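You operate a simulated robot arm through the tools that you are given. There is no shell and no other tool. Be economical: measure what you need, move in short steps, check, and stop when the job is done.

You are at the controls of a simulated robot arm. One attempt, no reset.

Task
The cap on the pink bottle sits loose: press it home.
Fine: use the press; slide out again, bottle back in the blue tray; leave the other bottles.
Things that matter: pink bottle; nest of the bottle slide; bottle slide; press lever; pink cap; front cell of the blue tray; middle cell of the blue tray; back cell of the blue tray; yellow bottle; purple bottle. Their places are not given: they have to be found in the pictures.

It is judged by the outcome, as a careful person would: the job done as asked, and still so three seconds after it is handed in. It fails if anything else is knocked over, pushed out of place, dropped, spilled or broken.

Robot
A 7-joint arm with a two-finger parallel gripper, fixed in place. Base frame: the origin is at the foot of the arm, x ahead of it, y to its left, z up; the work surface is at about z = 0.006. Readings come in m, rad, newtons and seconds.
With the tool pointing down near the work surface it reaches from about 0.24 to 0.62 m from the base axis. Its first joint turns from -1.152 to 1.152 rad. Payload 2.6 kg.
Tool frame: the origin (TCP) lies between the finger pads and is the grasp point; the fingertips stand 0.03 m ahead of it; z points along the fingers, y is the line along which they close. Largest opening 0.094 m; finger width 0.028, thickness 0.01; the body of the gripper, 0.05 by 0.096 m, starts 0.055 m behind the TCP.
Orientation is that of the tool frame in the base frame, as [roll, pitch, yaw] about the fixed x, y, z axes, in that order (R = Rz(yaw) Ry(pitch) Rx(roll)). With the fingers straight down and closing along the base's y, the tool's x points along the base's -x, its y along +y and its z along -z.

Tools
- The arm moves only by the tool send_rows. Its argument "plan" is a list of rows, each a list of 7 numbers: the shift along the base's x, y, z in m, then the turn, a rotation vector about the base's x, y, z in rad, then the finger opening in m, from 0 to 0.094. In form: [[x, y, z, rx, ry, rz, claw], ...]. A call has 1 to 10 rows; each row shifts and turns the commanded pose from where the row before left it. A row lasts 0.2 s, in which the tool goes at most 0.05 m and 0.15 rad; a call with a longer step from one row to the next is refused whole, and so is a gripper value outside its range. A pose out of reach is approached as far as the arm can. The call stops where the force on the tool passes 70 N (or 10 N more than at its start, if that is more) or the arm is blocked; 0.2 s more then pass. Each finger travels about 0.072 m/s and halts on what it meets, pressing with about 30 N; the grip force reading is that of the motor and also rises with nothing between the fingers. The clock runs only during rows and for 0.2 s after the last one: add rows that do not move to give the fingers time. The reply holds the time, the measured pose of the TCP, the force on the tool along the base axes, the opening and the grip force, in the units named above and with some noise.
- Cameras (640 x 400 px; columns grow to the right, rows downward): "scene" is fixed at [0.0542, 0.4499, 0.5657]; the picture's right is [-0.57, -0.82, 0.00], its down [-0.46, 0.31, -0.83] and it looks along [0.69, -0.47, -0.56] (base axes); focal length 250 px, centre (320, 200). "wrist" rides on the gripper at [-0.037, 0, -0.058] in the tool frame; the picture's right is [0.00, -1.00, 0.00], its down [0.97, 0.00, -0.24] and it looks along [0.24, 0.00, 0.97] (tool axes); focal length 218 px, centre (320, 200).
- snapshot(camera): a new picture of that camera. No time passes.
- measure_at(camera, pixels): for up to 12 pixels [column, row] of the newest picture of that camera ("zoom" is the newest enlarged one), the place [x, y, z] in the base frame of the surface seen there, good to about 0.003 m. No time passes.
- inspect(camera, box): a new picture of the part [left, top, right, bottom] of that camera's present view, enlarged. No time passes.
- sign_off(): hands the job in; it is judged then, once.

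Keep the steps short. Do not move on a guess: measure, check each grasp and each placing, and mend mistakes. In all there are 80 turns and 38 pictures (those below and enlarged ones count). Leave the gripper open and the arm clear of the work at the hand-in unless told otherwise, and finish with a single line.

The tools are called after "Request:" by a JSON object that holds its "op" and its "data". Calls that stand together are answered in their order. send_rows: Moves the arm, as the interface text tells. Its arguments: {"type":"object","properties":{"plan":{"type":"array","items":{"type":"array","items":{"type":"number"}}}},"required":["plan"]} The other tools are called the same way: snapshot (camera) takes a picture; measure_at (camera, pixels) gives the place of the surface under pixels of a picture; inspect (camera, box) takes an enlarged picture of a part of a camera's view; sign_off () hands the job in.

At the start:

```text
time_s: 0.0
position: [0.2817, 0.1777, 0.4258]
ee_rot: [-3.141, 0.0, 3.14]
wrist_force: [0.4, -0.7, -0.1]
finger_gap: 0.0939
gripper_force: 0.0
```

scene: 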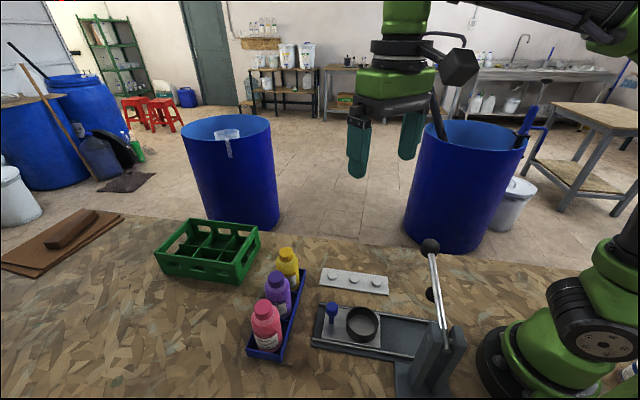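
wrist: 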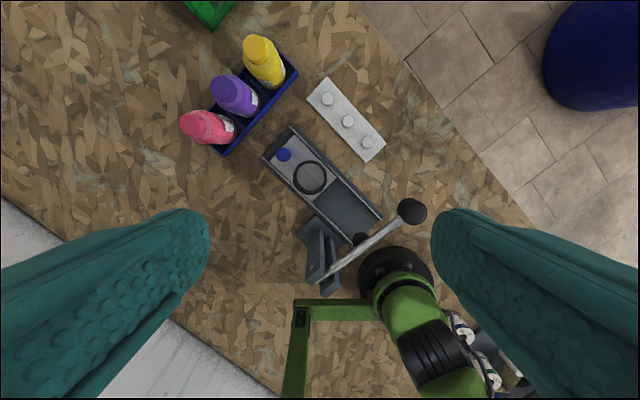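

I see the three bottles in the blue tray (pink nearest the camera), the slide with its ring nest and blue knob, and the press with its lever. I'll enlarge both views first.

Request:
{"op": "inspect", "data": {"camera": "scene", "box": [230, 230, 480, 400]}}

Request:
{"op": "inspect", "data": {"camera": "wrist", "box": [170, 20, 450, 300]}}

```text
2.35 times, centred on (355, 315) of scene
```

zoom: 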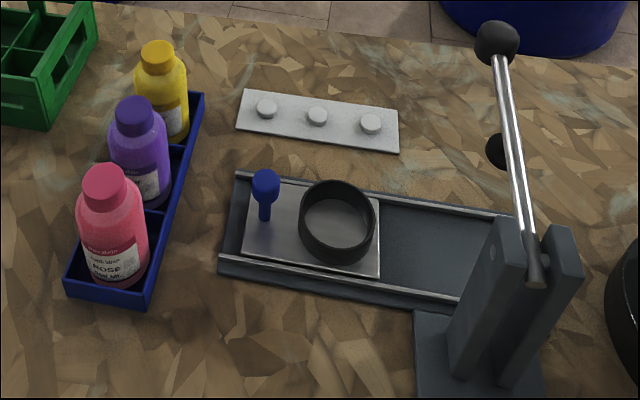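

```text
1.43 times, centred on (310, 160) of wrist
```

zoom: 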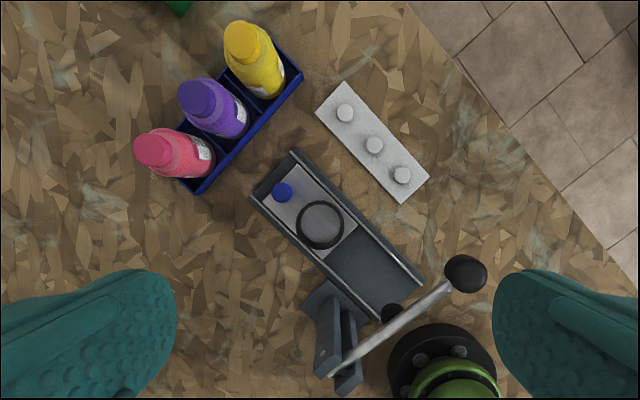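

Now I'll measure the key points in the scene picture and the wrist zoom.

Request:
{"op": "measure_at", "data": {"camera": "scene", "pixels": [[262, 304], [266, 325], [275, 278], [287, 253], [333, 307], [332, 319], [362, 311], [362, 325], [430, 246], [437, 300], [432, 293], [443, 340]]}}

Request:
{"op": "measure_at", "data": {"camera": "zoom", "pixels": [[152, 148], [197, 98], [240, 40], [282, 191], [320, 224], [298, 222], [342, 222], [465, 273], [400, 330], [390, 312], [345, 368], [350, 270]]}}

Request:
{"op": "measure_at", "data": {"camera": "scene", "pixels": [[316, 304], [312, 342], [378, 325], [378, 346], [333, 336], [424, 318], [408, 359], [248, 352], [286, 357], [315, 268], [255, 345], [283, 330]]}}

```text
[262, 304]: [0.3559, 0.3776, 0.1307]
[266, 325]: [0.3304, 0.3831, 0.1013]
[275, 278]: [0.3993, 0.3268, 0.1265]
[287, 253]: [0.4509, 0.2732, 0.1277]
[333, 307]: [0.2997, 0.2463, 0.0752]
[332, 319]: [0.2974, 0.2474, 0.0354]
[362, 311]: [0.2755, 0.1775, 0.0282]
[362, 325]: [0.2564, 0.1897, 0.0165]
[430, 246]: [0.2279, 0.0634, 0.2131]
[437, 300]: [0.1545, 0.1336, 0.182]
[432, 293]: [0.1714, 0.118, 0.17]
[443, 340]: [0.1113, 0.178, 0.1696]
```

```text
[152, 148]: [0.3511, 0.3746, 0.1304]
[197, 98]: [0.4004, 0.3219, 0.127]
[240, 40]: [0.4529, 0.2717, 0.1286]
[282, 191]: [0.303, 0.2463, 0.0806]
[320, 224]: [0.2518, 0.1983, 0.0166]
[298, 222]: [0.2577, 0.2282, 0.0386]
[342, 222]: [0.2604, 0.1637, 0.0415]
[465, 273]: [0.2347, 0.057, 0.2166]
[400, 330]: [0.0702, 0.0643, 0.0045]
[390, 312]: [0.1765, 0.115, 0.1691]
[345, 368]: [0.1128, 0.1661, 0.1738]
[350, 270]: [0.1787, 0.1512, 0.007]
```

```text
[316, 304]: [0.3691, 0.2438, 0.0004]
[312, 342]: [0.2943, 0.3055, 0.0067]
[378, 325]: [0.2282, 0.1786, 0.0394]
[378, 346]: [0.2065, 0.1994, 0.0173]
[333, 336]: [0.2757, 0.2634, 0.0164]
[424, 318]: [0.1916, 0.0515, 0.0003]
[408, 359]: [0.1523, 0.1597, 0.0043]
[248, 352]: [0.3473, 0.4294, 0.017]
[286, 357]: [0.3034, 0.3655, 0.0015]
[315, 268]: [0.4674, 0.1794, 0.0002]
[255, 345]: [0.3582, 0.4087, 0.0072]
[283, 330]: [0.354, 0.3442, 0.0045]
```

The pink bottle's cap is at about (0.352, 0.376, 0.130). The handle is at (0.30, 0.246), the nest at about (0.258, 0.196), and the lever knob at about (0.232, 0.06, 0.215). I'll rise over the pink bottle at a safe height and turn the closing axis across the tray.

Request:
{"op": "send_rows", "data": {"plan": [[0.0117, 0.033, -0.02, 0, 0, -0.13, 0.094], [0.0117, 0.033, -0.02, 0, 0, -0.13, 0.094], [0.0117, 0.033, -0.02, 0, 0, -0.13, 0.094], [0.0117, 0.033, -0.02, 0, 0, -0.13, 0.094], [0.0117, 0.033, -0.02, 0, 0, -0.13, 0.094], [0.0117, 0.033, -0.02, 0, 0, -0.13, 0.094], [0, 0, 0, 0, 0, 0, 0.094]]}}

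Request:
{"op": "snapshot", "data": {"camera": "wrist"}}

Request:
{"op": "inspect", "data": {"camera": "scene", "box": [230, 230, 330, 370]}}

```text
time_s: 1.6
position: [0.3515, 0.3766, 0.3062]
ee_rot: [-3.141, 0.0, 2.359]
wrist_force: [-0.1, 0.2, -1.0]
finger_gap: 0.0937
gripper_force: 0.1
```

```text
33 pictures are left
```

wrist: 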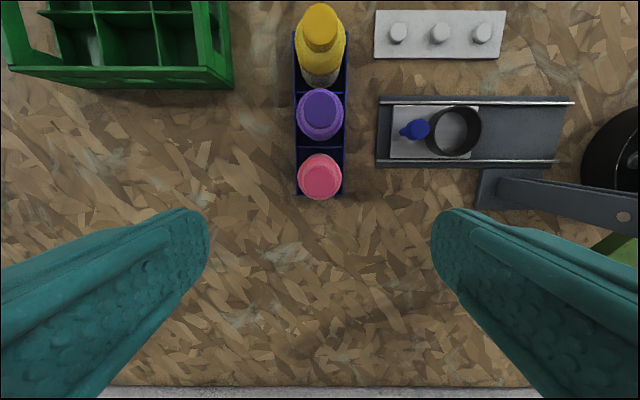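

```text
2.86 times, centred on (280, 300) of scene
```

zoom: 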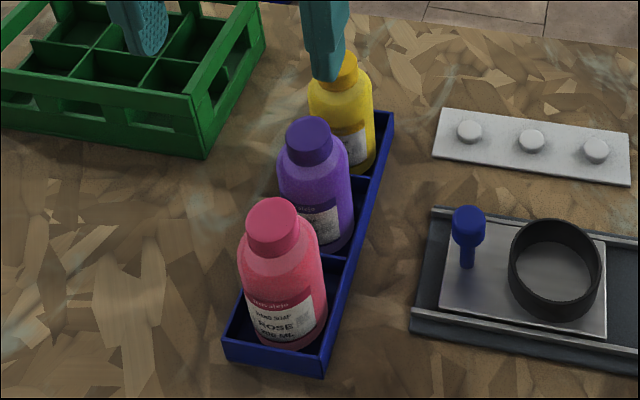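

The tray and slide are both lined up with the tool now. I'll measure the bottle's profile and the slide's geometry.

Request:
{"op": "measure_at", "data": {"camera": "wrist", "pixels": [[320, 181], [303, 181], [337, 181], [320, 166], [320, 198], [429, 131], [481, 131], [455, 107], [455, 156], [417, 129], [385, 103], [560, 103]]}}

Request:
{"op": "measure_at", "data": {"camera": "zoom", "pixels": [[273, 212], [273, 245], [275, 256], [277, 275], [280, 300], [285, 325], [290, 343], [255, 350], [245, 265], [308, 250], [322, 300], [250, 310]]}}

```text
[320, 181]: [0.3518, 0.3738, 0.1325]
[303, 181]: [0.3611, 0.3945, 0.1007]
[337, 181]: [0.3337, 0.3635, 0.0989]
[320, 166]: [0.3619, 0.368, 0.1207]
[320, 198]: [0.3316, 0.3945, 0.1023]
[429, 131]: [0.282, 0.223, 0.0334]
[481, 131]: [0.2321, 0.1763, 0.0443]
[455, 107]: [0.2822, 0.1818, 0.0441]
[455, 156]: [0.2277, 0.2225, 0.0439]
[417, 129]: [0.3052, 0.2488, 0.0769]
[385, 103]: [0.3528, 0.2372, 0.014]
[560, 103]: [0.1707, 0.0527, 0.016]
```

```text
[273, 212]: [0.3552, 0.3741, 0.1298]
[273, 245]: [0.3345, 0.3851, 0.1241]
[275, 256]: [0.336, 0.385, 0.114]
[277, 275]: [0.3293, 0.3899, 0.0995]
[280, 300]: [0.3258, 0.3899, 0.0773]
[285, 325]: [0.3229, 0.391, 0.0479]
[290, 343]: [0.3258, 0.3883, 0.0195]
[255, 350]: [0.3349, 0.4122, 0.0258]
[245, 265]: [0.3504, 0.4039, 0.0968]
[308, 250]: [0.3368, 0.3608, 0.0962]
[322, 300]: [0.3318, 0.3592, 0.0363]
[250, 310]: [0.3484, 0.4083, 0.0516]
```

The bottle has straight sides up to about z 0.095, with a radius of about 0.028. I'll descend around it to TCP z 0.086, which keeps the palm above the cap, and close gently.

Request:
{"op": "send_rows", "data": {"plan": [[0, -0.001, -0.04, 0, 0, 0, 0.094], [0, 0, -0.04, 0, 0, 0, 0.094], [0, 0, -0.04, 0, 0, 0, 0.094], [0, 0, -0.04, 0, 0, 0, 0.094], [0, 0, -0.03, 0, 0, 0, 0.094], [0, 0, -0.02, 0, 0, 0, 0.094], [0, 0, -0.01, 0, 0, 0, 0.094], [0, 0, 0, 0, 0, 0, 0.094]]}}

Request:
{"op": "snapshot", "data": {"camera": "wrist"}}

Request:
{"op": "inspect", "data": {"camera": "scene", "box": [200, 220, 350, 370]}}

```text
time_s: 3.4
position: [0.3512, 0.3763, 0.0868]
ee_rot: [-3.141, 0.0, 2.363]
wrist_force: [0.7, 0.2, -0.2]
finger_gap: 0.0941
gripper_force: 0.0
```

```text
31 pictures are left
```

wrist: 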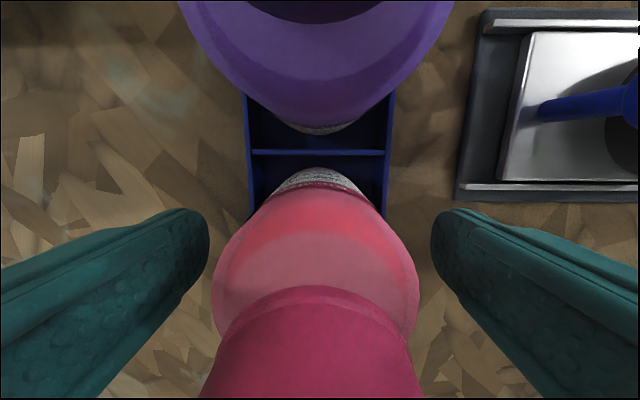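

```text
2.67 times, centred on (275, 295) of scene
```

zoom: 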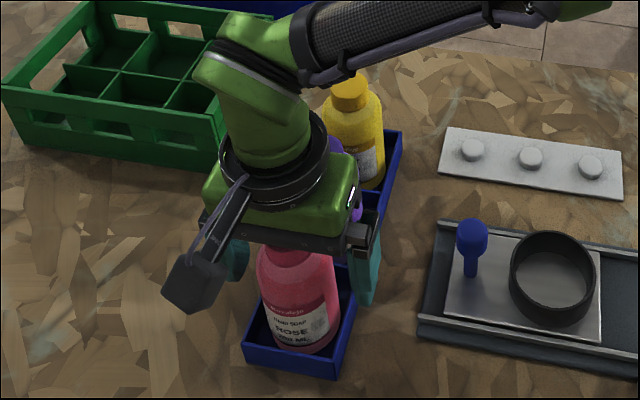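

The bottle is centred between the pads. I'll close on its body.

Request:
{"op": "send_rows", "data": {"plan": [[0, 0, 0, 0, 0, 0, 0.07], [0, 0, 0, 0, 0, 0, 0.04], [0, 0, 0, 0, 0, 0, 0.04], [0, 0, 0, 0, 0, 0, 0.04]]}}

```text
time_s: 4.4
position: [0.3513, 0.3748, 0.0883]
ee_rot: [-3.142, 0.002, 2.362]
wrist_force: [0.1, 0.2, 0.7]
finger_gap: 0.0575
gripper_force: 29.5
```

I have it, with a gap of 0.0575 and a grip of 29.5 N. I'll lift slowly.

Request:
{"op": "send_rows", "data": {"plan": [[0, 0, 0.01, 0, 0, 0, 0.04], [0, 0, 0.02, 0, 0, 0, 0.04], [0, 0, 0.025, 0, 0, 0, 0.04], [0, 0, 0.03, 0, 0, 0, 0.04], [0, 0, 0.03, 0, 0, 0, 0.04], [0, 0, 0.015, 0, 0, 0, 0.04], [0, 0, 0, 0, 0, 0, 0.04]]}}

Request:
{"op": "inspect", "data": {"camera": "scene", "box": [200, 150, 440, 390]}}

Request:
{"op": "snapshot", "data": {"camera": "wrist"}}

```text
time_s: 6.0
position: [0.3522, 0.3753, 0.2161]
ee_rot: [-3.141, 0.001, 2.361]
wrist_force: [0.2, -0.1, -2.5]
finger_gap: 0.0573
gripper_force: 30.6
```

```text
1.67 times, centred on (320, 270) of scene
```

zoom: 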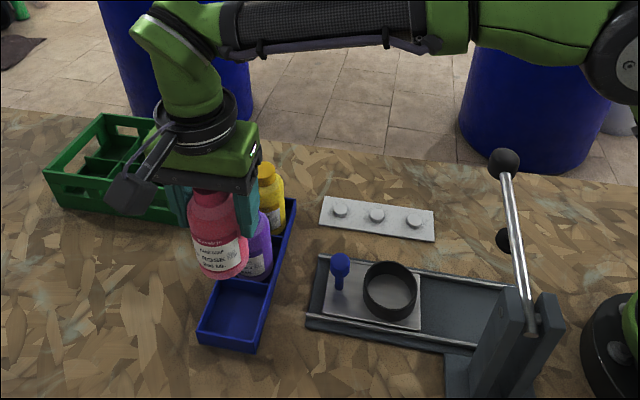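

```text
28 pictures are left
```

wrist: 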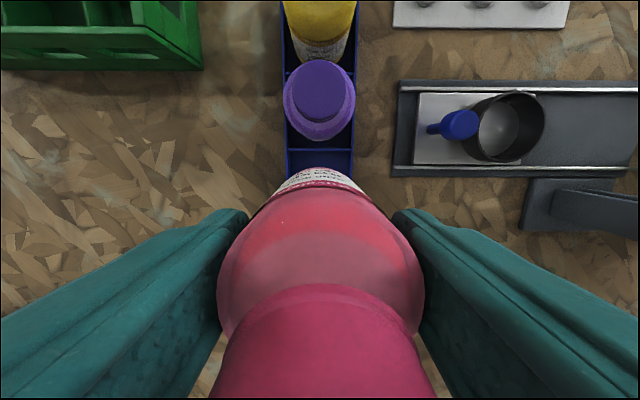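

The lift is clean. I'll measure the nest rim, where the bottle sits in the grip, and the empty cell.

Request:
{"op": "measure_at", "data": {"camera": "zoom", "pixels": [[365, 284], [415, 284], [391, 263], [386, 303], [388, 292], [219, 274], [222, 262], [205, 258], [238, 258], [214, 197], [235, 317], [340, 262]]}}

Request:
{"op": "measure_at", "data": {"camera": "wrist", "pixels": [[544, 125], [520, 93], [500, 160], [497, 133], [464, 125], [320, 178], [320, 230], [320, 300], [440, 100], [430, 172]]}}

```text
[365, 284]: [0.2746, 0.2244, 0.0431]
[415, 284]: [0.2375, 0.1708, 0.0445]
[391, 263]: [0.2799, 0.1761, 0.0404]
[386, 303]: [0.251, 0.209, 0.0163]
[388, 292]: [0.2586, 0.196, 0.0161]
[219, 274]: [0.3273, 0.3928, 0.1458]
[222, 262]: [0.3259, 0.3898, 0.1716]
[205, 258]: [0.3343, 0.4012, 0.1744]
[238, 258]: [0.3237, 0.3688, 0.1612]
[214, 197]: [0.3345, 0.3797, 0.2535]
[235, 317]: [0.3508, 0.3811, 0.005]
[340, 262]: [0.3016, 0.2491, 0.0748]
```

```text
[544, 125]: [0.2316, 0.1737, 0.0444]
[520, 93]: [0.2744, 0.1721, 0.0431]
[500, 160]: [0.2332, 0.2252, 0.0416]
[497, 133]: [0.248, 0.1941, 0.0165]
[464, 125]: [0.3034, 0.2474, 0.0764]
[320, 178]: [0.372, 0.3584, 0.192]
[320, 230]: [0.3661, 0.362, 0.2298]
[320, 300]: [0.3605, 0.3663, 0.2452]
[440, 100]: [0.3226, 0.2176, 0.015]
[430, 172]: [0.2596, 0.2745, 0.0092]
```

The bottle is centred in the grip, and the nest centre works out at about (0.2545, 0.1995). I'll carry the bottle over the nest at this height.

Request:
{"op": "send_rows", "data": {"plan": [[-0.0075, -0.014, 0, 0, 0, 0, 0.04], [-0.014, -0.025, 0, 0, 0, 0, 0.04], [-0.014, -0.025, 0, 0, 0, 0, 0.04], [-0.014, -0.025, 0, 0, 0, 0, 0.04], [-0.014, -0.025, 0, 0, 0, 0, 0.04], [-0.014, -0.025, 0, 0, 0, 0, 0.04], [-0.0125, -0.0228, 0, 0, 0, 0, 0.04], [-0.0077, -0.014, 0, 0, 0, 0, 0.04], [0, 0, 0, 0, 0, 0, 0.04]]}}

Request:
{"op": "snapshot", "data": {"camera": "scene"}}

```text
time_s: 8.0
position: [0.2541, 0.1989, 0.2151]
ee_rot: [-3.141, 0.0, 2.362]
wrist_force: [-0.1, -1.2, -2.4]
finger_gap: 0.0574
gripper_force: 29.9
```

```text
27 pictures are left
```

scene: 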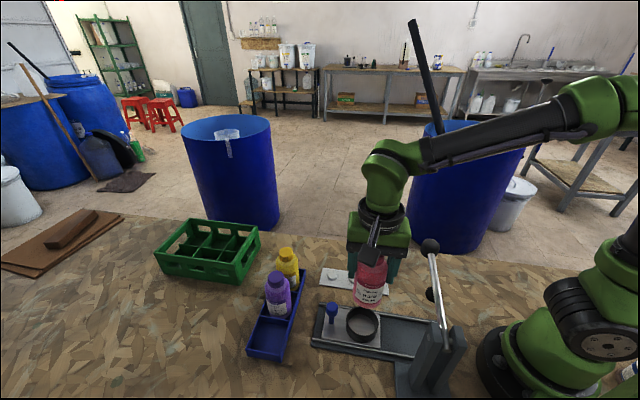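

The bottle is clear of the press. I'll lower it to just above the ring and check alignment.

Request:
{"op": "send_rows", "data": {"plan": [[0.0003, 0.0005, -0.02, 0, 0, 0, 0.04], [0, 0, -0.03, 0, 0, 0, 0.04], [0, 0, -0.02, 0, 0, 0, 0.04], [0, 0, -0.01, 0, 0, 0, 0.04], [0, 0, 0, 0, 0, 0, 0.04]]}}

Request:
{"op": "inspect", "data": {"camera": "scene", "box": [310, 250, 430, 370]}}

Request:
{"op": "snapshot", "data": {"camera": "wrist"}}

```text
time_s: 9.2
position: [0.2539, 0.1988, 0.1351]
ee_rot: [3.14, 0.001, 2.361]
wrist_force: [0.1, 0.7, -2.4]
finger_gap: 0.0572
gripper_force: 30.0
```

```text
3.33 times, centred on (370, 310) of scene
```

zoom: 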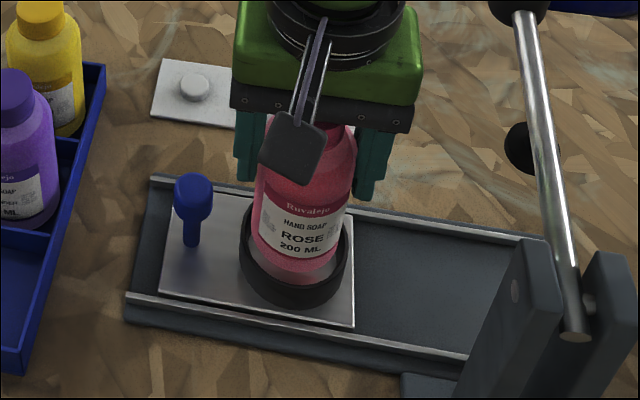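

```text
25 pictures are left
```

wrist: 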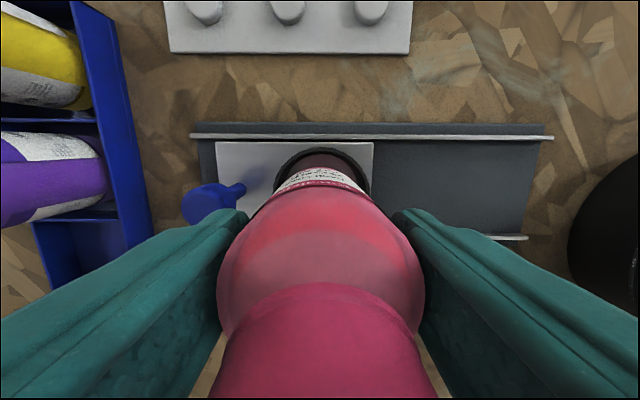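

Alignment along the slide looks good. To check the cross axis, I'll measure rim points and the bottle wall.

Request:
{"op": "measure_at", "data": {"camera": "zoom", "pixels": [[241, 235], [347, 238], [292, 286], [265, 270], [325, 270], [290, 267], [295, 258], [254, 235], [262, 262], [335, 262], [296, 278], [295, 272]]}}

Request:
{"op": "measure_at", "data": {"camera": "wrist", "pixels": [[321, 151], [322, 158], [276, 175], [369, 175], [279, 178], [366, 178], [321, 169], [321, 174], [321, 250], [205, 190]]}}

```text
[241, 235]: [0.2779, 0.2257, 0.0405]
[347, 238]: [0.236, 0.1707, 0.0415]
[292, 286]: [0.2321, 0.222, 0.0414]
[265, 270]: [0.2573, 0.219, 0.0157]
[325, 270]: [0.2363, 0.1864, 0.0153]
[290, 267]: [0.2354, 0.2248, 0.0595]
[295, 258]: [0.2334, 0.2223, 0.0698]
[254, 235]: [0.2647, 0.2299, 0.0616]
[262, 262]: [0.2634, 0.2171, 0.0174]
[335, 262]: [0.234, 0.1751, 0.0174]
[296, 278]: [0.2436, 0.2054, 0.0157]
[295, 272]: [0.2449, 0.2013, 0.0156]
```

```text
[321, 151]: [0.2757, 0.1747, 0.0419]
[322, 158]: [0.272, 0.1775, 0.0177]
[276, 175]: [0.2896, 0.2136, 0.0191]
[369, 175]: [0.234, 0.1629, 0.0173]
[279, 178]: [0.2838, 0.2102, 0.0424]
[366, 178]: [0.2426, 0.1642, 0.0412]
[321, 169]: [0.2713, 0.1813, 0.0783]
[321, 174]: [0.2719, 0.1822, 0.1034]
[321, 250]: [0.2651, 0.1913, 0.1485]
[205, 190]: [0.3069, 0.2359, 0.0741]
```

The bottle sits about 2.7 mm off centre toward the camera across the slide, so I'll correct that. Then I'll lower in short steps and watch the force.

Request:
{"op": "send_rows", "data": {"plan": [[0.0023, -0.0016, 0, 0, 0, 0, 0.04], [0, 0, -0.005, 0, 0, 0, 0.04], [0, 0, -0.005, 0, 0, 0, 0.04], [0, 0, -0.004, 0, 0, 0, 0.04], [0, 0, -0.003, 0, 0, 0, 0.04], [0, 0, 0, 0, 0, 0, 0.04]]}}

Request:
{"op": "inspect", "data": {"camera": "scene", "box": [330, 270, 400, 360]}}

```text
time_s: 10.6
position: [0.2571, 0.1985, 0.1196]
ee_rot: [3.14, -0.001, 2.361]
wrist_force: [0.1, 0.6, -2.1]
finger_gap: 0.0572
gripper_force: 30.0
```

```text
4.44 times, centred on (365, 315) of scene
```

zoom: 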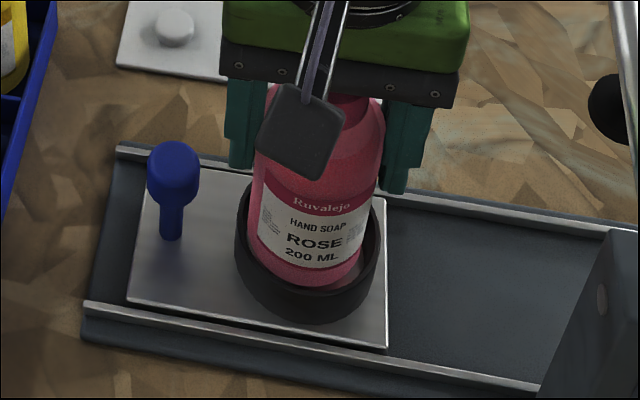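

The force is unchanged and the bottle is entering the ring. I'll nudge it about 1 mm toward the press and keep lowering.

Request:
{"op": "send_rows", "data": {"plan": [[-0.0006, -0.0007, -0.003, 0, 0, 0, 0.04], [0, 0, -0.004, 0, 0, 0, 0.04], [0, 0, -0.004, 0, 0, 0, 0.04], [0, 0, -0.003, 0, 0, 0, 0.04], [0, 0, 0, 0, 0, 0, 0.04]]}}

Request:
{"op": "inspect", "data": {"camera": "scene", "box": [330, 270, 400, 360]}}

```text
time_s: 11.8
position: [0.2557, 0.1978, 0.1041]
ee_rot: [3.139, 0.0, 2.361]
wrist_force: [-0.3, 0.0, -2.0]
finger_gap: 0.0571
gripper_force: 29.9
```

```text
4.44 times, centred on (365, 315) of scene
```

zoom: 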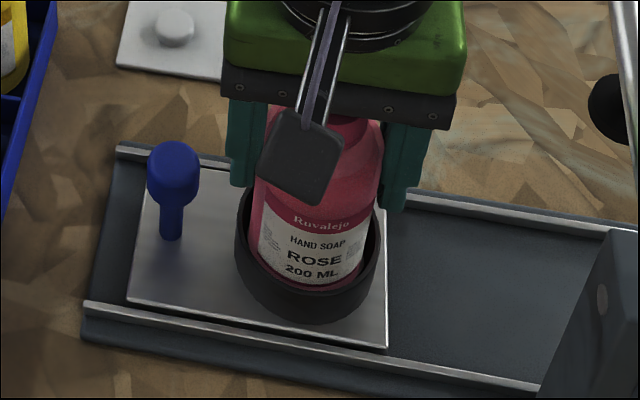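

The bottle is inside the ring with no contact force. I'll lower it the last few millimetres.

Request:
{"op": "send_rows", "data": {"plan": [[0, 0, -0.003, 0, 0, 0, 0.04], [0, 0, -0.003, 0, 0, 0, 0.04], [0, 0, -0.002, 0, 0, 0, 0.04], [0, 0, 0, 0, 0, 0, 0.04]]}}

```text
time_s: 12.8
position: [0.2562, 0.1962, 0.0973]
ee_rot: [-3.14, 0.002, 2.362]
wrist_force: [-0.4, -0.4, 0.1]
finger_gap: 0.057
gripper_force: 29.6
```

The weight is starting to come off. I'll go a touch lower to confirm it is seated.

Request:
{"op": "send_rows", "data": {"plan": [[0, 0, -0.0015, 0, 0, 0, 0.04], [0, 0, 0, 0, 0, 0, 0.04]]}}

Request:
{"op": "inspect", "data": {"camera": "scene", "box": [330, 270, 400, 360]}}

```text
time_s: 13.4
position: [0.2576, 0.198, 0.0963]
ee_rot: [3.138, 0.0, 2.364]
wrist_force: [-5.3, 0.6, 21.5]
finger_gap: 0.0569
gripper_force: 29.4
```

```text
4.44 times, centred on (365, 315) of scene
```

zoom: 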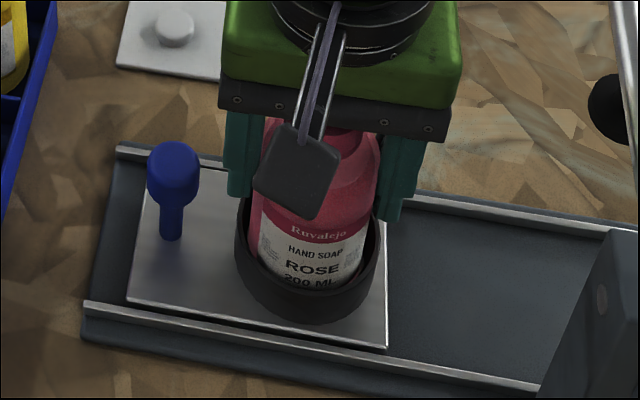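

It's seated, with 21 N upward on the tool. I'll ease off, open to 0.072 so the fingers stay clear of the handle, and rise.

Request:
{"op": "send_rows", "data": {"plan": [[0, 0, 0.0015, 0, 0, 0, 0.056], [0, 0, 0, 0, 0, 0, 0.062], [0, 0, 0, 0, 0, 0, 0.072], [0, 0, 0, 0, 0, 0, 0.072], [0, 0, 0.02, 0, 0, 0, 0.072], [0, 0, 0.03, 0, 0, 0, 0.072], [0, 0, 0.04, 0, 0, 0, 0.072], [0, 0, 0.04, 0, 0, 0, 0.072], [0, 0, 0, 0, 0, 0, 0.072]]}}

Request:
{"op": "inspect", "data": {"camera": "scene", "box": [300, 230, 480, 390]}}

```text
time_s: 15.4
position: [0.2559, 0.1982, 0.2277]
ee_rot: [3.141, 0.001, 2.364]
wrist_force: [-0.3, -0.4, -0.3]
finger_gap: 0.0717
gripper_force: 0.1
```

```text
2.50 times, centred on (390, 310) of scene
```

zoom: 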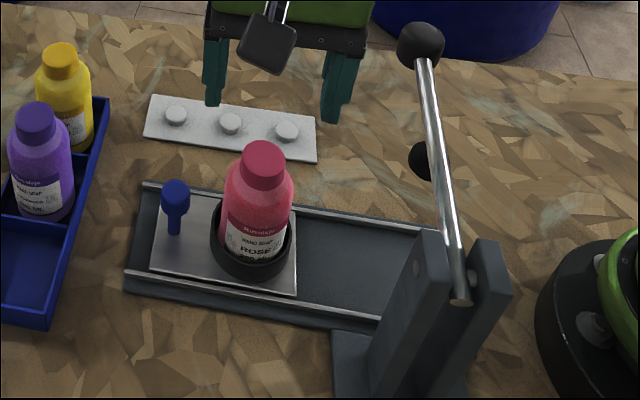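

The bottle stands in the nest. Next is the handle at about (0.303, 0.2475, top 0.08). I'll go above it while turning a quarter so the fingers close across the slide.

Request:
{"op": "send_rows", "data": {"plan": [[0.005, 0.005, 0, 0, 0, 0.143, 0.072], [0.005, 0.005, 0, 0, 0, 0.143, 0.06], [0.005, 0.005, 0, 0, 0, 0.143, 0.05], [0.005, 0.005, 0, 0, 0, 0.143, 0.05], [0.005, 0.005, 0, 0, 0, 0.143, 0.05], [0.005, 0.005, 0, 0, 0, 0.143, 0.05], [0.005, 0.005, 0, 0, 0, 0.143, 0.05], [0.005, 0.005, 0, 0, 0, 0.143, 0.05], [0.004, 0.005, 0, 0, 0, 0.143, 0.05], [0.0035, 0.005, 0, 0, 0, 0.143, 0.05]]}}

Request:
{"op": "send_rows", "data": {"plan": [[0, 0, -0.01, 0, 0, 0.141, 0.05], [0, 0, -0.015, 0, 0, 0, 0.05], [0, 0, 0, 0, 0, 0, 0.05]]}}

Request:
{"op": "snapshot", "data": {"camera": "wrist"}}

```text
time_s: 17.6
position: [0.3041, 0.2474, 0.2263]
ee_rot: [3.141, 0.002, -2.489]
wrist_force: [-1.0, -0.3, -0.9]
finger_gap: 0.05
gripper_force: 0.1
```

```text
time_s: 18.4
position: [0.3037, 0.2465, 0.2006]
ee_rot: [3.141, 0.001, -2.351]
wrist_force: [0.2, -0.6, -0.1]
finger_gap: 0.05
gripper_force: 0.1
```

```text
20 pictures are left
```

wrist: 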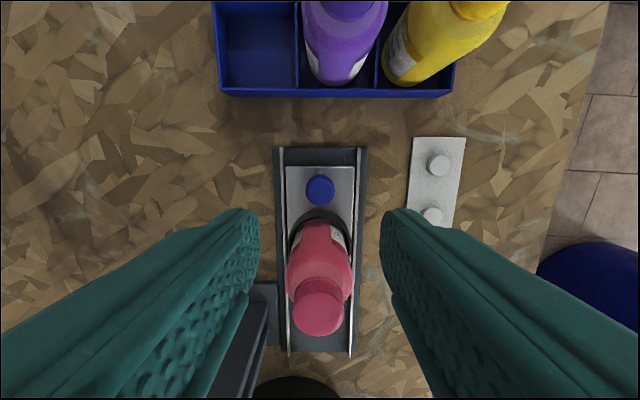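

The handle is centred at column 320. I'll descend to z 0.070 and grip it.

Request:
{"op": "send_rows", "data": {"plan": [[0, 0.0005, -0.04, 0, 0, 0, 0.05], [0, 0, -0.04, 0, 0, 0, 0.05], [0, 0, -0.03, 0, 0, 0, 0.05], [0, 0, -0.015, 0, 0, 0, 0.05], [0, 0, -0.005, 0, 0, 0, 0.05], [0, 0, 0, 0, 0, 0, 0.05]]}}

Request:
{"op": "inspect", "data": {"camera": "scene", "box": [290, 220, 470, 390]}}

Request:
{"op": "snapshot", "data": {"camera": "wrist"}}

```text
time_s: 19.8
position: [0.3034, 0.2481, 0.0714]
ee_rot: [3.141, -0.002, -2.349]
wrist_force: [1.1, 0.3, -0.5]
finger_gap: 0.05
gripper_force: 0.0
```

```text
2.35 times, centred on (380, 305) of scene
```

zoom: 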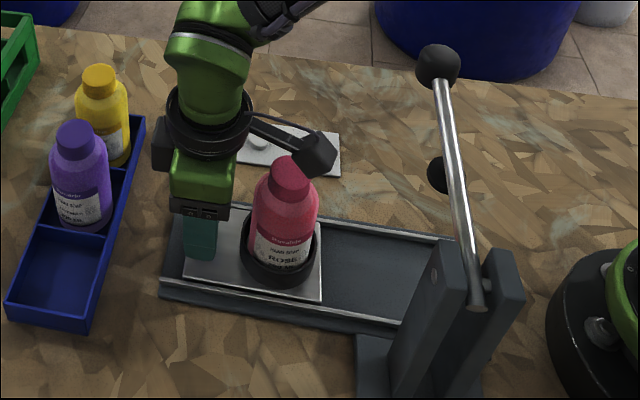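

```text
18 pictures are left
```

wrist: 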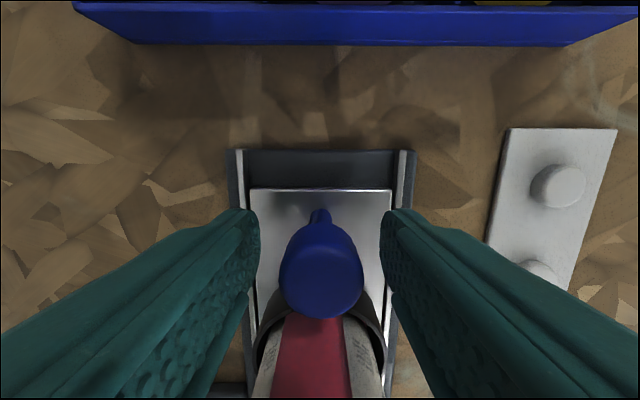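

There's a black box sticking out on the press side of the gripper, at zoom (318,152). I'll measure it and the press parts before sliding.

Request:
{"op": "measure_at", "data": {"camera": "zoom", "pixels": [[312, 140], [318, 155], [325, 165], [310, 165], [290, 165], [437, 62], [436, 175], [450, 150], [470, 270], [430, 270], [512, 290], [165, 145]]}}

```text
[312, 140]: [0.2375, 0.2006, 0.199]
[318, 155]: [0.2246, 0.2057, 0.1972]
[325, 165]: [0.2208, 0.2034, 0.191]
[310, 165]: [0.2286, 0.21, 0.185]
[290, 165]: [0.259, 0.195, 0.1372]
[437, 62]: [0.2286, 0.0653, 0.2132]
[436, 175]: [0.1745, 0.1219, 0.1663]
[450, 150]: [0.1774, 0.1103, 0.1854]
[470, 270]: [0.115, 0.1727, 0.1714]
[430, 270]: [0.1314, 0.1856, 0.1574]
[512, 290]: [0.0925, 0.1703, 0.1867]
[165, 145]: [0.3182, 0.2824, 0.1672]
```

The black box sits about 0.09 m ahead of the tool at z 0.19, so sliding in this pose would hit the lever. I'll rise and turn the gripper half a turn so the box points away from the press.

Request:
{"op": "send_rows", "data": {"plan": [[0, 0, 0.03, 0, 0, 0, 0.05], [0, 0, 0.05, 0, 0, 0, 0.05], [0, 0, 0.05, 0, 0, 0, 0.05], [0, 0, 0.02, 0, 0, -0.1496, 0.05], [0, 0, 0, 0, 0, -0.1496, 0.05], [0, 0, 0, 0, 0, -0.1496, 0.05], [0, 0, 0, 0, 0, -0.1496, 0.05], [0, 0, 0, 0, 0, -0.1496, 0.05], [0, 0, 0, 0, 0, -0.1496, 0.05], [0, 0, 0, 0, 0, -0.1496, 0.05]]}}

Request:
{"op": "send_rows", "data": {"plan": [[0, 0, 0, 0, 0, -0.1496, 0.05], [0, 0, 0, 0, 0, -0.1496, 0.05], [0, 0, 0, 0, 0, -0.1496, 0.05], [0, 0, 0, 0, 0, -0.1496, 0.05], [0, 0, 0, 0, 0, -0.1496, 0.05], [0, 0, 0, 0, 0, -0.1496, 0.05], [0, 0, 0, 0, 0, -0.1496, 0.05], [0, 0, 0, 0, 0, -0.1496, 0.05], [0, 0, 0, 0, 0, -0.1496, 0.05], [0, 0, 0, 0, 0, -0.1496, 0.05]]}}

```text
time_s: 22.0
position: [0.3023, 0.2461, 0.2217]
ee_rot: [3.141, -0.001, 2.883]
wrist_force: [0.4, 0.0, 0.0]
finger_gap: 0.0501
gripper_force: 0.1
```

```text
time_s: 24.2
position: [0.3034, 0.2474, 0.2214]
ee_rot: [-3.142, -0.002, 1.386]
wrist_force: [0.3, 0.4, -0.5]
finger_gap: 0.0499
gripper_force: 0.1
```

It's tracking fine. I'll finish the turn to yaw 0.785.

Request:
{"op": "send_rows", "data": {"plan": [[0, 0, 0, 0, 0, -0.1496, 0.05], [0, 0, 0, 0, 0, -0.1496, 0.05], [0, 0, 0, 0, 0, -0.1496, 0.05], [0, 0, 0, 0, 0, -0.1496, 0.05], [0, 0, 0, 0, 0, 0, 0.05]]}}

Request:
{"op": "snapshot", "data": {"camera": "wrist"}}

```text
time_s: 25.4
position: [0.3039, 0.247, 0.2241]
ee_rot: [3.141, 0.0, 0.789]
wrist_force: [-0.6, -0.7, 0.7]
finger_gap: 0.0496
gripper_force: 0.0
```

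```text
17 pictures are left
```

wrist: 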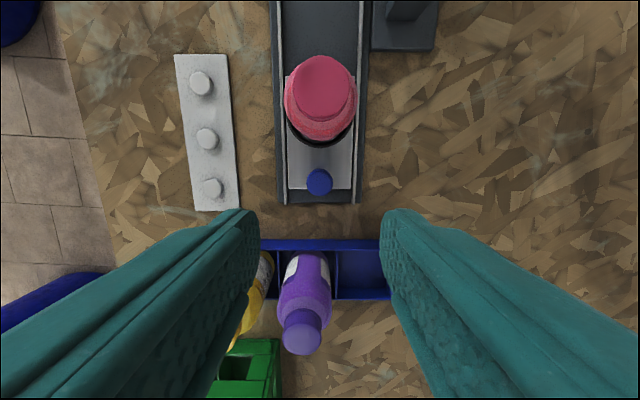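

The turn is complete and the handle is still centred. I'll descend to z ≈ 0.082 so that the tips hold the knob and the camera stays above the cap.

Request:
{"op": "send_rows", "data": {"plan": [[0, 0.0005, -0.04, 0, 0, 0, 0.05], [0, 0, -0.04, 0, 0, 0, 0.05], [0, 0, -0.03, 0, 0, 0, 0.05], [0, 0, -0.02, 0, 0, 0, 0.05], [0, 0, -0.01, 0, 0, 0, 0.05], [0, 0, 0, 0, 0, 0, 0.05]]}}

Request:
{"op": "inspect", "data": {"camera": "scene", "box": [290, 230, 410, 350]}}

```text
time_s: 26.8
position: [0.3021, 0.2493, 0.0817]
ee_rot: [3.141, 0.002, 0.793]
wrist_force: [0.6, 0.4, 0.4]
finger_gap: 0.0501
gripper_force: 0.1
```

```text
3.33 times, centred on (350, 290) of scene
```

zoom: 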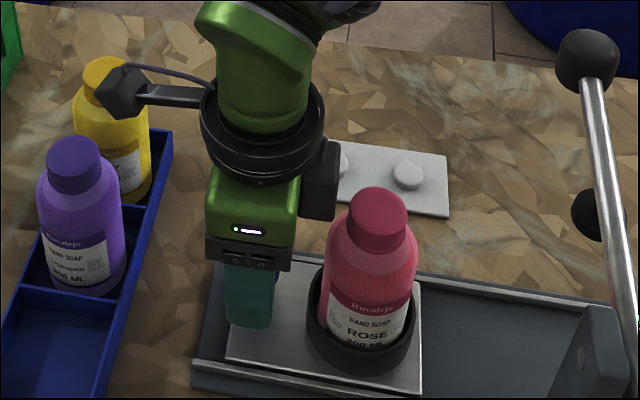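

The camera housing is close to the cap, so I'll check its place and the wrist disk's before gripping.

Request:
{"op": "measure_at", "data": {"camera": "zoom", "pixels": [[322, 160], [318, 212], [334, 180], [330, 212], [318, 110], [305, 140], [378, 205], [598, 200], [585, 215], [608, 140]]}}

```text
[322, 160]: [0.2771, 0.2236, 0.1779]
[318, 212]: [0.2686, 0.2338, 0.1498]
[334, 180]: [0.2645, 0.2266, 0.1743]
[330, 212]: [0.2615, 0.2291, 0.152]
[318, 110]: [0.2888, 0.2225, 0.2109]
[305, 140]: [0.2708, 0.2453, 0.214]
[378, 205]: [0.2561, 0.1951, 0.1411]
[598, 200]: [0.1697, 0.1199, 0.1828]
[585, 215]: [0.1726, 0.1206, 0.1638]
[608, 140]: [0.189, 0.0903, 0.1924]
```

The housing leads the handle by about 0.043 m, leaving about 13 mm to the lever at full travel. I'll grip the handle.

Request:
{"op": "send_rows", "data": {"plan": [[0, 0, 0, 0, 0, 0, 0.03], [0, 0, 0, 0, 0, 0, 0.01], [0, 0, 0, 0, 0, 0, 0.01], [0, 0, 0, 0, 0, 0, 0.01]]}}

```text
time_s: 27.8
position: [0.3041, 0.2486, 0.0817]
ee_rot: [3.141, 0.001, 0.79]
wrist_force: [6.1, -5.0, -4.6]
finger_gap: 0.0257
gripper_force: 44.9
```

The handle is held at 0.0257. I'll slide it smoothly toward the press, 0.085 m first, and then check.

Request:
{"op": "send_rows", "data": {"plan": [[0.0006, -0.0006, 0, 0, 0, 0, 0.01], [-0.003, -0.003, 0, 0, 0, 0, 0.01], [-0.006, -0.006, 0, 0, 0, 0, 0.01], [-0.0085, -0.0085, 0, 0, 0, 0, 0.01], [-0.0085, -0.0085, 0, 0, 0, 0, 0.01], [-0.0085, -0.0085, 0, 0, 0, 0, 0.01], [-0.0085, -0.0085, 0, 0, 0, 0, 0.01], [-0.0085, -0.0085, 0, 0, 0, 0, 0.01], [-0.006, -0.006, 0, 0, 0, 0, 0.01], [-0.0025, -0.0025, 0, 0, 0, 0, 0.01]]}}

Request:
{"op": "inspect", "data": {"camera": "scene", "box": [320, 220, 480, 380]}}

```text
time_s: 30.0
position: [0.2429, 0.1869, 0.0826]
ee_rot: [3.141, 0.0, 0.791]
wrist_force: [2.7, -2.1, -31.0]
finger_gap: 0.0255
gripper_force: 45.2
```

```text
2.50 times, centred on (400, 300) of scene
```

zoom: 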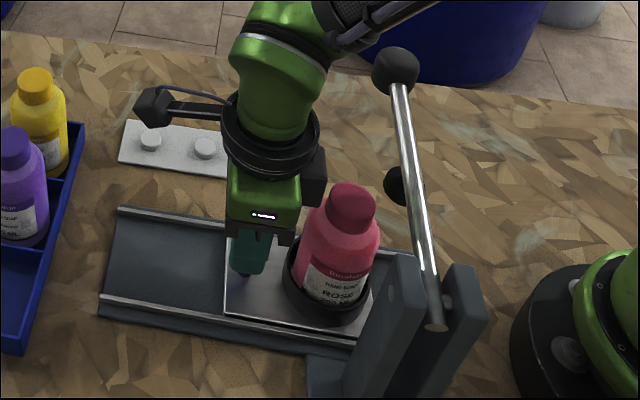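

The slide moves well, but there is 31 N of downward pull because the tool has drifted slightly upward. I'll relax 1 mm in z, then continue 0.02 m.

Request:
{"op": "send_rows", "data": {"plan": [[0, 0, -0.001, 0, 0, 0, 0.01], [0, 0, 0, 0, 0, 0, 0.01]]}}

Request:
{"op": "send_rows", "data": {"plan": [[-0.0035, -0.0035, 0, 0, 0, 0, 0.01], [-0.0035, -0.0035, 0, 0, 0, 0, 0.01], [-0.0035, -0.0035, 0, 0, 0, 0, 0.01], [-0.0035, -0.0035, 0, 0, 0, 0, 0.01], [0, 0, 0, 0, 0, 0, 0.01]]}}

Request:
{"op": "inspect", "data": {"camera": "scene", "box": [340, 220, 480, 360]}}

```text
time_s: 30.6
position: [0.2439, 0.1873, 0.0819]
ee_rot: [3.14, -0.002, 0.79]
wrist_force: [-0.9, -0.1, -0.6]
finger_gap: 0.0255
gripper_force: 44.8
```

```text
time_s: 31.8
position: [0.2301, 0.1749, 0.0821]
ee_rot: [-3.141, -0.005, 0.794]
wrist_force: [-3.8, 5.3, 14.0]
finger_gap: 0.0254
gripper_force: 44.2
```

```text
2.86 times, centred on (410, 290) of scene
```

zoom: 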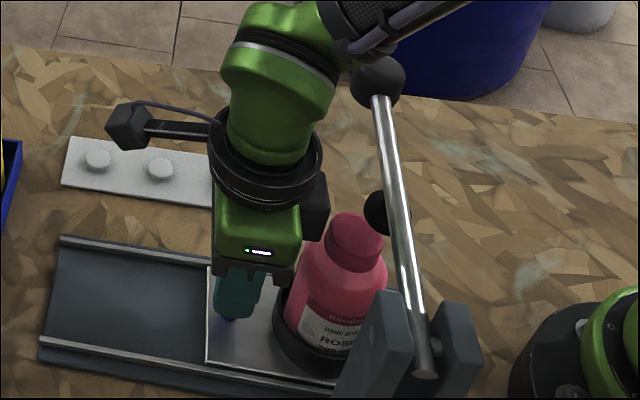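

I'll measure the cap, ram and lever to see how much travel remains.

Request:
{"op": "measure_at", "data": {"camera": "zoom", "pixels": [[356, 228], [372, 235], [376, 205], [376, 222], [395, 215], [405, 230], [318, 195], [325, 185], [400, 190], [424, 370], [375, 80], [205, 320]]}}

```text
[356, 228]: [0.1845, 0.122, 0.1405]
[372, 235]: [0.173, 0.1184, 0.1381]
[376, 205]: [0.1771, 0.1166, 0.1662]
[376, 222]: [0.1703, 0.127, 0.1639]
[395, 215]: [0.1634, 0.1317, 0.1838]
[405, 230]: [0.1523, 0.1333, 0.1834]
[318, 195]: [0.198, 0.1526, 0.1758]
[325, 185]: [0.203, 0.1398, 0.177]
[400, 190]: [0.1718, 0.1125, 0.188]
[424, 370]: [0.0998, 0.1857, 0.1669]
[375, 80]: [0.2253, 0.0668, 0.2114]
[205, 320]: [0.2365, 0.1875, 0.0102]
```

About 12 mm of travel remains and the clearances hold. I'll continue in small steps, watching for the end stop.

Request:
{"op": "send_rows", "data": {"plan": [[-0.002, -0.002, -0.0003, 0, 0, 0, 0.01], [-0.002, -0.002, 0, 0, 0, 0, 0.01], [-0.002, -0.002, 0, 0, 0, 0, 0.01], [-0.0015, -0.0015, 0, 0, 0, 0, 0.01], [0, 0, 0, 0, 0, 0, 0.01]]}}

```text
time_s: 33.0
position: [0.2221, 0.1668, 0.0815]
ee_rot: [3.141, -0.001, 0.793]
wrist_force: [-7.7, 6.5, 30.0]
finger_gap: 0.0256
gripper_force: 45.5
```

No end stop yet. I'll relieve z by 1 mm and keep going in 2 mm steps.

Request:
{"op": "send_rows", "data": {"plan": [[-0.0004, 0.0004, 0.001, 0, 0, 0, 0.01], [-0.0014, -0.0014, 0, 0, 0, 0, 0.01], [-0.0014, -0.0014, 0, 0, 0, 0, 0.01], [0, 0, 0, 0, 0, 0, 0.01]]}}

Request:
{"op": "inspect", "data": {"camera": "scene", "box": [360, 230, 480, 350]}}

```text
time_s: 34.0
position: [0.2208, 0.1626, 0.0816]
ee_rot: [-3.139, 0.001, 0.792]
wrist_force: [9.4, 11.6, -20.0]
finger_gap: 0.0256
gripper_force: 44.9
```

```text
3.33 times, centred on (420, 290) of scene
```

zoom: 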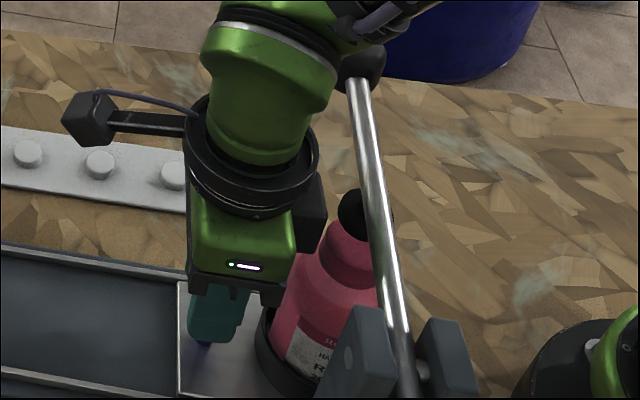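

There's now about 15 N resisting along the slide, which suggests the end stop. The cap looks to be under the ram. I'll push 1.5 mm more to confirm.

Request:
{"op": "send_rows", "data": {"plan": [[-0.001, -0.001, -0.0004, 0, 0, 0, 0.01], [0, 0, 0, 0, 0, 0, 0.01]]}}

```text
time_s: 34.6
position: [0.22, 0.1633, 0.0816]
ee_rot: [3.139, -0.003, 0.794]
wrist_force: [12.7, 15.7, -23.1]
finger_gap: 0.0257
gripper_force: 45.1
```

The force rose only modestly, so I'll push 3 mm more with z relaxed to tell a stop from friction.

Request:
{"op": "send_rows", "data": {"plan": [[0, 0, -0.001, 0, 0, 0, 0.01], [-0.001, -0.001, 0, 0, 0, 0, 0.01], [-0.001, -0.001, 0, 0, 0, 0, 0.01], [0, 0, 0, 0, 0, 0, 0.01]]}}

```text
time_s: 35.6
position: [0.2189, 0.1637, 0.0817]
ee_rot: [3.14, -0.008, 0.794]
wrist_force: [15.1, 23.9, -5.8]
finger_gap: 0.0257
gripper_force: 45.4
```

It's at the end stop: 28 N and no movement. I'll relax, release the handle and rise straight up.

Request:
{"op": "send_rows", "data": {"plan": [[0.0018, 0.0018, 0, 0, 0, 0, 0.01], [0, 0, 0, 0, 0, 0, 0.03], [0, 0, 0, 0, 0, 0, 0.05], [0, 0, 0, 0, 0, 0, 0.05], [0.002, 0.002, 0.02, 0, 0, 0, 0.05], [0.003, 0.003, 0.04, 0, 0, 0, 0.05], [0.004, 0.004, 0.045, 0, 0, 0, 0.05], [0.004, 0.004, 0.045, 0, 0, 0, 0.05], [0.005, 0.005, 0.03, 0, 0, 0, 0.05], [0, 0, 0, 0, 0, 0, 0.05]]}}

Request:
{"op": "inspect", "data": {"camera": "scene", "box": [340, 220, 480, 370]}}

```text
time_s: 37.8
position: [0.2351, 0.1796, 0.2611]
ee_rot: [-3.141, 0.0, 0.793]
wrist_force: [0.2, -0.2, 0.1]
finger_gap: 0.0502
gripper_force: 0.0
```

```text
2.67 times, centred on (410, 295) of scene
```

zoom: 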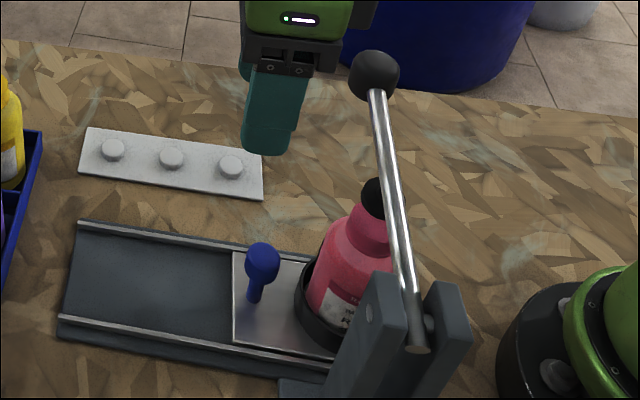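

The slide is home under the ram. Next is the lever knob at about (0.230, 0.060, 0.205). I'll rise and turn +90° so the fingers close across the lever, then go above the knob.

Request:
{"op": "send_rows", "data": {"plan": [[0, 0, 0.03, 0, 0, 0.145, 0.06], [0, 0, 0.03, 0, 0, 0.145, 0.06], [0, 0, 0.01, 0, 0, 0.145, 0.06], [0, -0.01, 0, 0, 0, 0.145, 0.06], [-0.001, -0.018, 0, 0, 0, 0.145, 0.06], [-0.001, -0.018, 0, 0, 0, 0.145, 0.06], [-0.001, -0.018, 0, 0, 0, 0.145, 0.06], [-0.001, -0.018, 0, 0, 0, 0.145, 0.06], [-0.001, -0.018, 0, 0, 0, 0.145, 0.06], [0, -0.012, 0, 0, 0, 0.145, 0.06]]}}

Request:
{"op": "send_rows", "data": {"plan": [[0, -0.0074, 0, 0, 0, 0.121, 0.06], [0, 0, 0, 0, 0, 0, 0.06]]}}

Request:
{"op": "snapshot", "data": {"camera": "wrist"}}

Request:
{"op": "snapshot", "data": {"camera": "scene"}}

```text
time_s: 40.0
position: [0.2298, 0.0687, 0.3299]
ee_rot: [3.142, 0.001, 2.245]
wrist_force: [0.1, -0.4, -0.8]
finger_gap: 0.0598
gripper_force: 0.0
```

```text
time_s: 40.6
position: [0.231, 0.0612, 0.3306]
ee_rot: [3.14, 0.0, 2.363]
wrist_force: [0.5, 0.4, 0.0]
finger_gap: 0.06
gripper_force: 0.1
```

```text
11 pictures are left
```

wrist: 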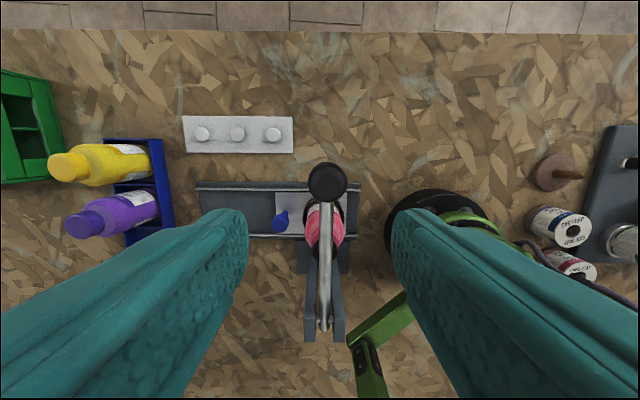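

```text
10 pictures are left
```

scene: 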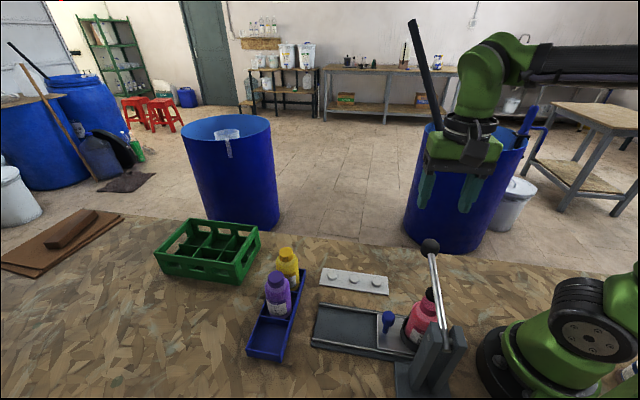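

The knob is slightly right of centre at column 327. I'll measure it and the nearby base parts.

Request:
{"op": "measure_at", "data": {"camera": "wrist", "pixels": [[327, 180], [309, 182], [345, 182], [327, 164], [327, 200], [325, 250], [324, 322], [400, 215], [440, 205], [420, 200], [470, 225], [365, 330]]}}

```text
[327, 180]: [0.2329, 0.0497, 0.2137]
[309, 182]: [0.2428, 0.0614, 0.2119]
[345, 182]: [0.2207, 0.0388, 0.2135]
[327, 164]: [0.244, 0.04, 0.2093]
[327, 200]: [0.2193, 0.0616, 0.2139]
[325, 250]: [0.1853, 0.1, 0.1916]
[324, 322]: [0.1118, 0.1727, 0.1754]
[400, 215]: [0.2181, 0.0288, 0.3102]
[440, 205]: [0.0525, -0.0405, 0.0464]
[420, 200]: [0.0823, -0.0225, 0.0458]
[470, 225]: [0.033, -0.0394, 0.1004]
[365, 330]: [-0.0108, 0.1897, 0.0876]
```

The knob centre is at about (0.232, 0.051, 0.20) with a radius of about 0.016. I'll shift over it and descend to straddle it.

Request:
{"op": "send_rows", "data": {"plan": [[0.001, -0.0097, 0, 0, 0, 0, 0.06], [0, 0, -0.03, 0, 0, 0, 0.06], [0, 0, -0.035, 0, 0, 0, 0.06], [0, 0, -0.03, 0, 0, 0, 0.06], [0, 0, -0.02, 0, 0, 0, 0.06], [0, 0, -0.013, 0, 0, 0, 0.06], [0, 0, 0, 0, 0, 0, 0.06]]}}

Request:
{"op": "snapshot", "data": {"camera": "wrist"}}

```text
time_s: 42.2
position: [0.2333, 0.0516, 0.2012]
ee_rot: [-3.142, 0.0, 2.362]
wrist_force: [-0.9, 0.3, -0.1]
finger_gap: 0.0599
gripper_force: 0.1
```

```text
9 pictures are left
```

wrist: 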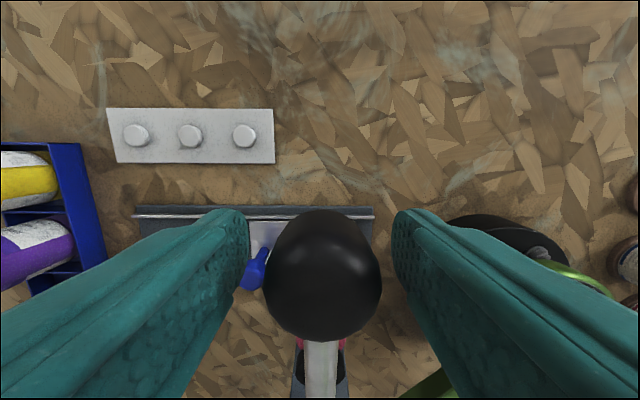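

The knob is centred between the fingers. I'll close on it.

Request:
{"op": "send_rows", "data": {"plan": [[0, 0, 0, 0, 0, 0, 0.045], [0, 0, 0, 0, 0, 0, 0.02], [0, 0, 0, 0, 0, 0, 0.02], [0, 0, 0, 0, 0, 0, 0.02]]}}

```text
time_s: 43.2
position: [0.2323, 0.0496, 0.2022]
ee_rot: [-3.14, 0.0, 2.363]
wrist_force: [-7.9, -8.2, 0.9]
finger_gap: 0.0336
gripper_force: 44.6
```

It's held, with a gap of 0.0336. I'll pull the lever down along its arc for the first 20 mm.

Request:
{"op": "send_rows", "data": {"plan": [[-0.0005, -0.0005, 0, 0, 0, 0, 0.02], [0.0005, -0.0005, -0.004, 0, 0, 0, 0.02], [0.0005, -0.0005, -0.004, 0, 0, 0, 0.02], [0.0005, -0.0005, -0.004, 0, 0, 0, 0.02], [0.0004, -0.0004, -0.004, 0, 0, 0, 0.02], [0.0004, -0.0004, -0.004, 0, 0, 0, 0.02], [0, 0, 0, 0, 0, 0, 0.02]]}}

```text
time_s: 44.8
position: [0.2336, 0.0497, 0.1814]
ee_rot: [-3.141, -0.001, 2.362]
wrist_force: [-6.7, 2.0, 7.8]
finger_gap: 0.0334
gripper_force: 44.7
```

The lever follows with light force, about 8 N. I'll go down further in small steps.

Request:
{"op": "send_rows", "data": {"plan": [[0, 0, -0.003, 0, 0, 0, 0.02], [0, 0, -0.003, 0, 0, 0, 0.02], [0.0002, -0.0002, -0.003, 0, 0, 0, 0.02], [0.0002, -0.0002, -0.003, 0, 0, 0, 0.02], [0, 0, 0, 0, 0, 0, 0.02]]}}

Request:
{"op": "inspect", "data": {"camera": "scene", "box": [380, 220, 480, 370]}}

```text
time_s: 46.0
position: [0.2342, 0.0475, 0.17]
ee_rot: [3.141, 0.0, 2.363]
wrist_force: [-2.8, 4.8, 7.1]
finger_gap: 0.0338
gripper_force: 45.5
```

```text
2.67 times, centred on (430, 295) of scene
```

zoom: 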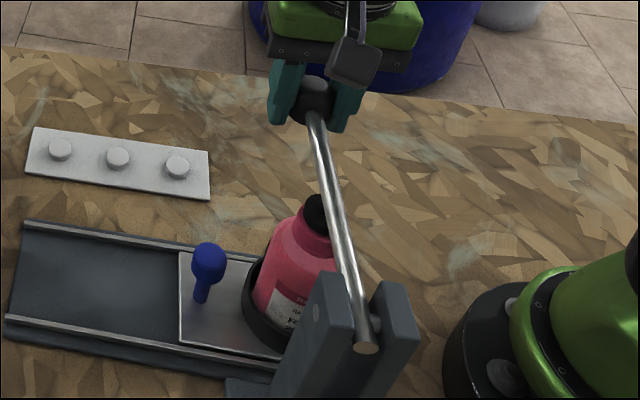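

The ram is almost on the cap. I'll keep pressing in 2–3 mm steps and watch the force.

Request:
{"op": "send_rows", "data": {"plan": [[0, 0, -0.003, 0, 0, 0, 0.02], [0, 0, -0.003, 0, 0, 0, 0.02], [0, 0, -0.002, 0, 0, 0, 0.02], [0, 0, 0, 0, 0, 0, 0.02]]}}

```text
time_s: 47.0
position: [0.2348, 0.0483, 0.1628]
ee_rot: [-3.141, -0.001, 2.364]
wrist_force: [-15.0, 11.2, 31.7]
finger_gap: 0.0334
gripper_force: 45.2
```

Resistance is building at 32 N, so the cap is being pressed. I'll ease the sideways load and continue.

Request:
{"op": "send_rows", "data": {"plan": [[-0.0008, 0.0008, -0.001, 0, 0, 0, 0.02], [0, 0, -0.002, 0, 0, 0, 0.02], [0, 0, 0, 0, 0, 0, 0.02]]}}

```text
time_s: 47.8
position: [0.2339, 0.0477, 0.1594]
ee_rot: [3.139, 0.002, 2.362]
wrist_force: [-3.2, 5.8, 27.9]
finger_gap: 0.0336
gripper_force: 44.5
```

Request:
{"op": "send_rows", "data": {"plan": [[0, 0, -0.002, 0, 0, 0, 0.02], [0, 0, -0.002, 0, 0, 0, 0.02], [0, 0, 0, 0, 0, 0, 0.02]]}}

```text
time_s: 48.6
position: [0.2343, 0.0485, 0.1557]
ee_rot: [3.138, 0.0, 2.362]
wrist_force: [-0.2, 3.6, 27.4]
finger_gap: 0.0333
gripper_force: 44.7
```

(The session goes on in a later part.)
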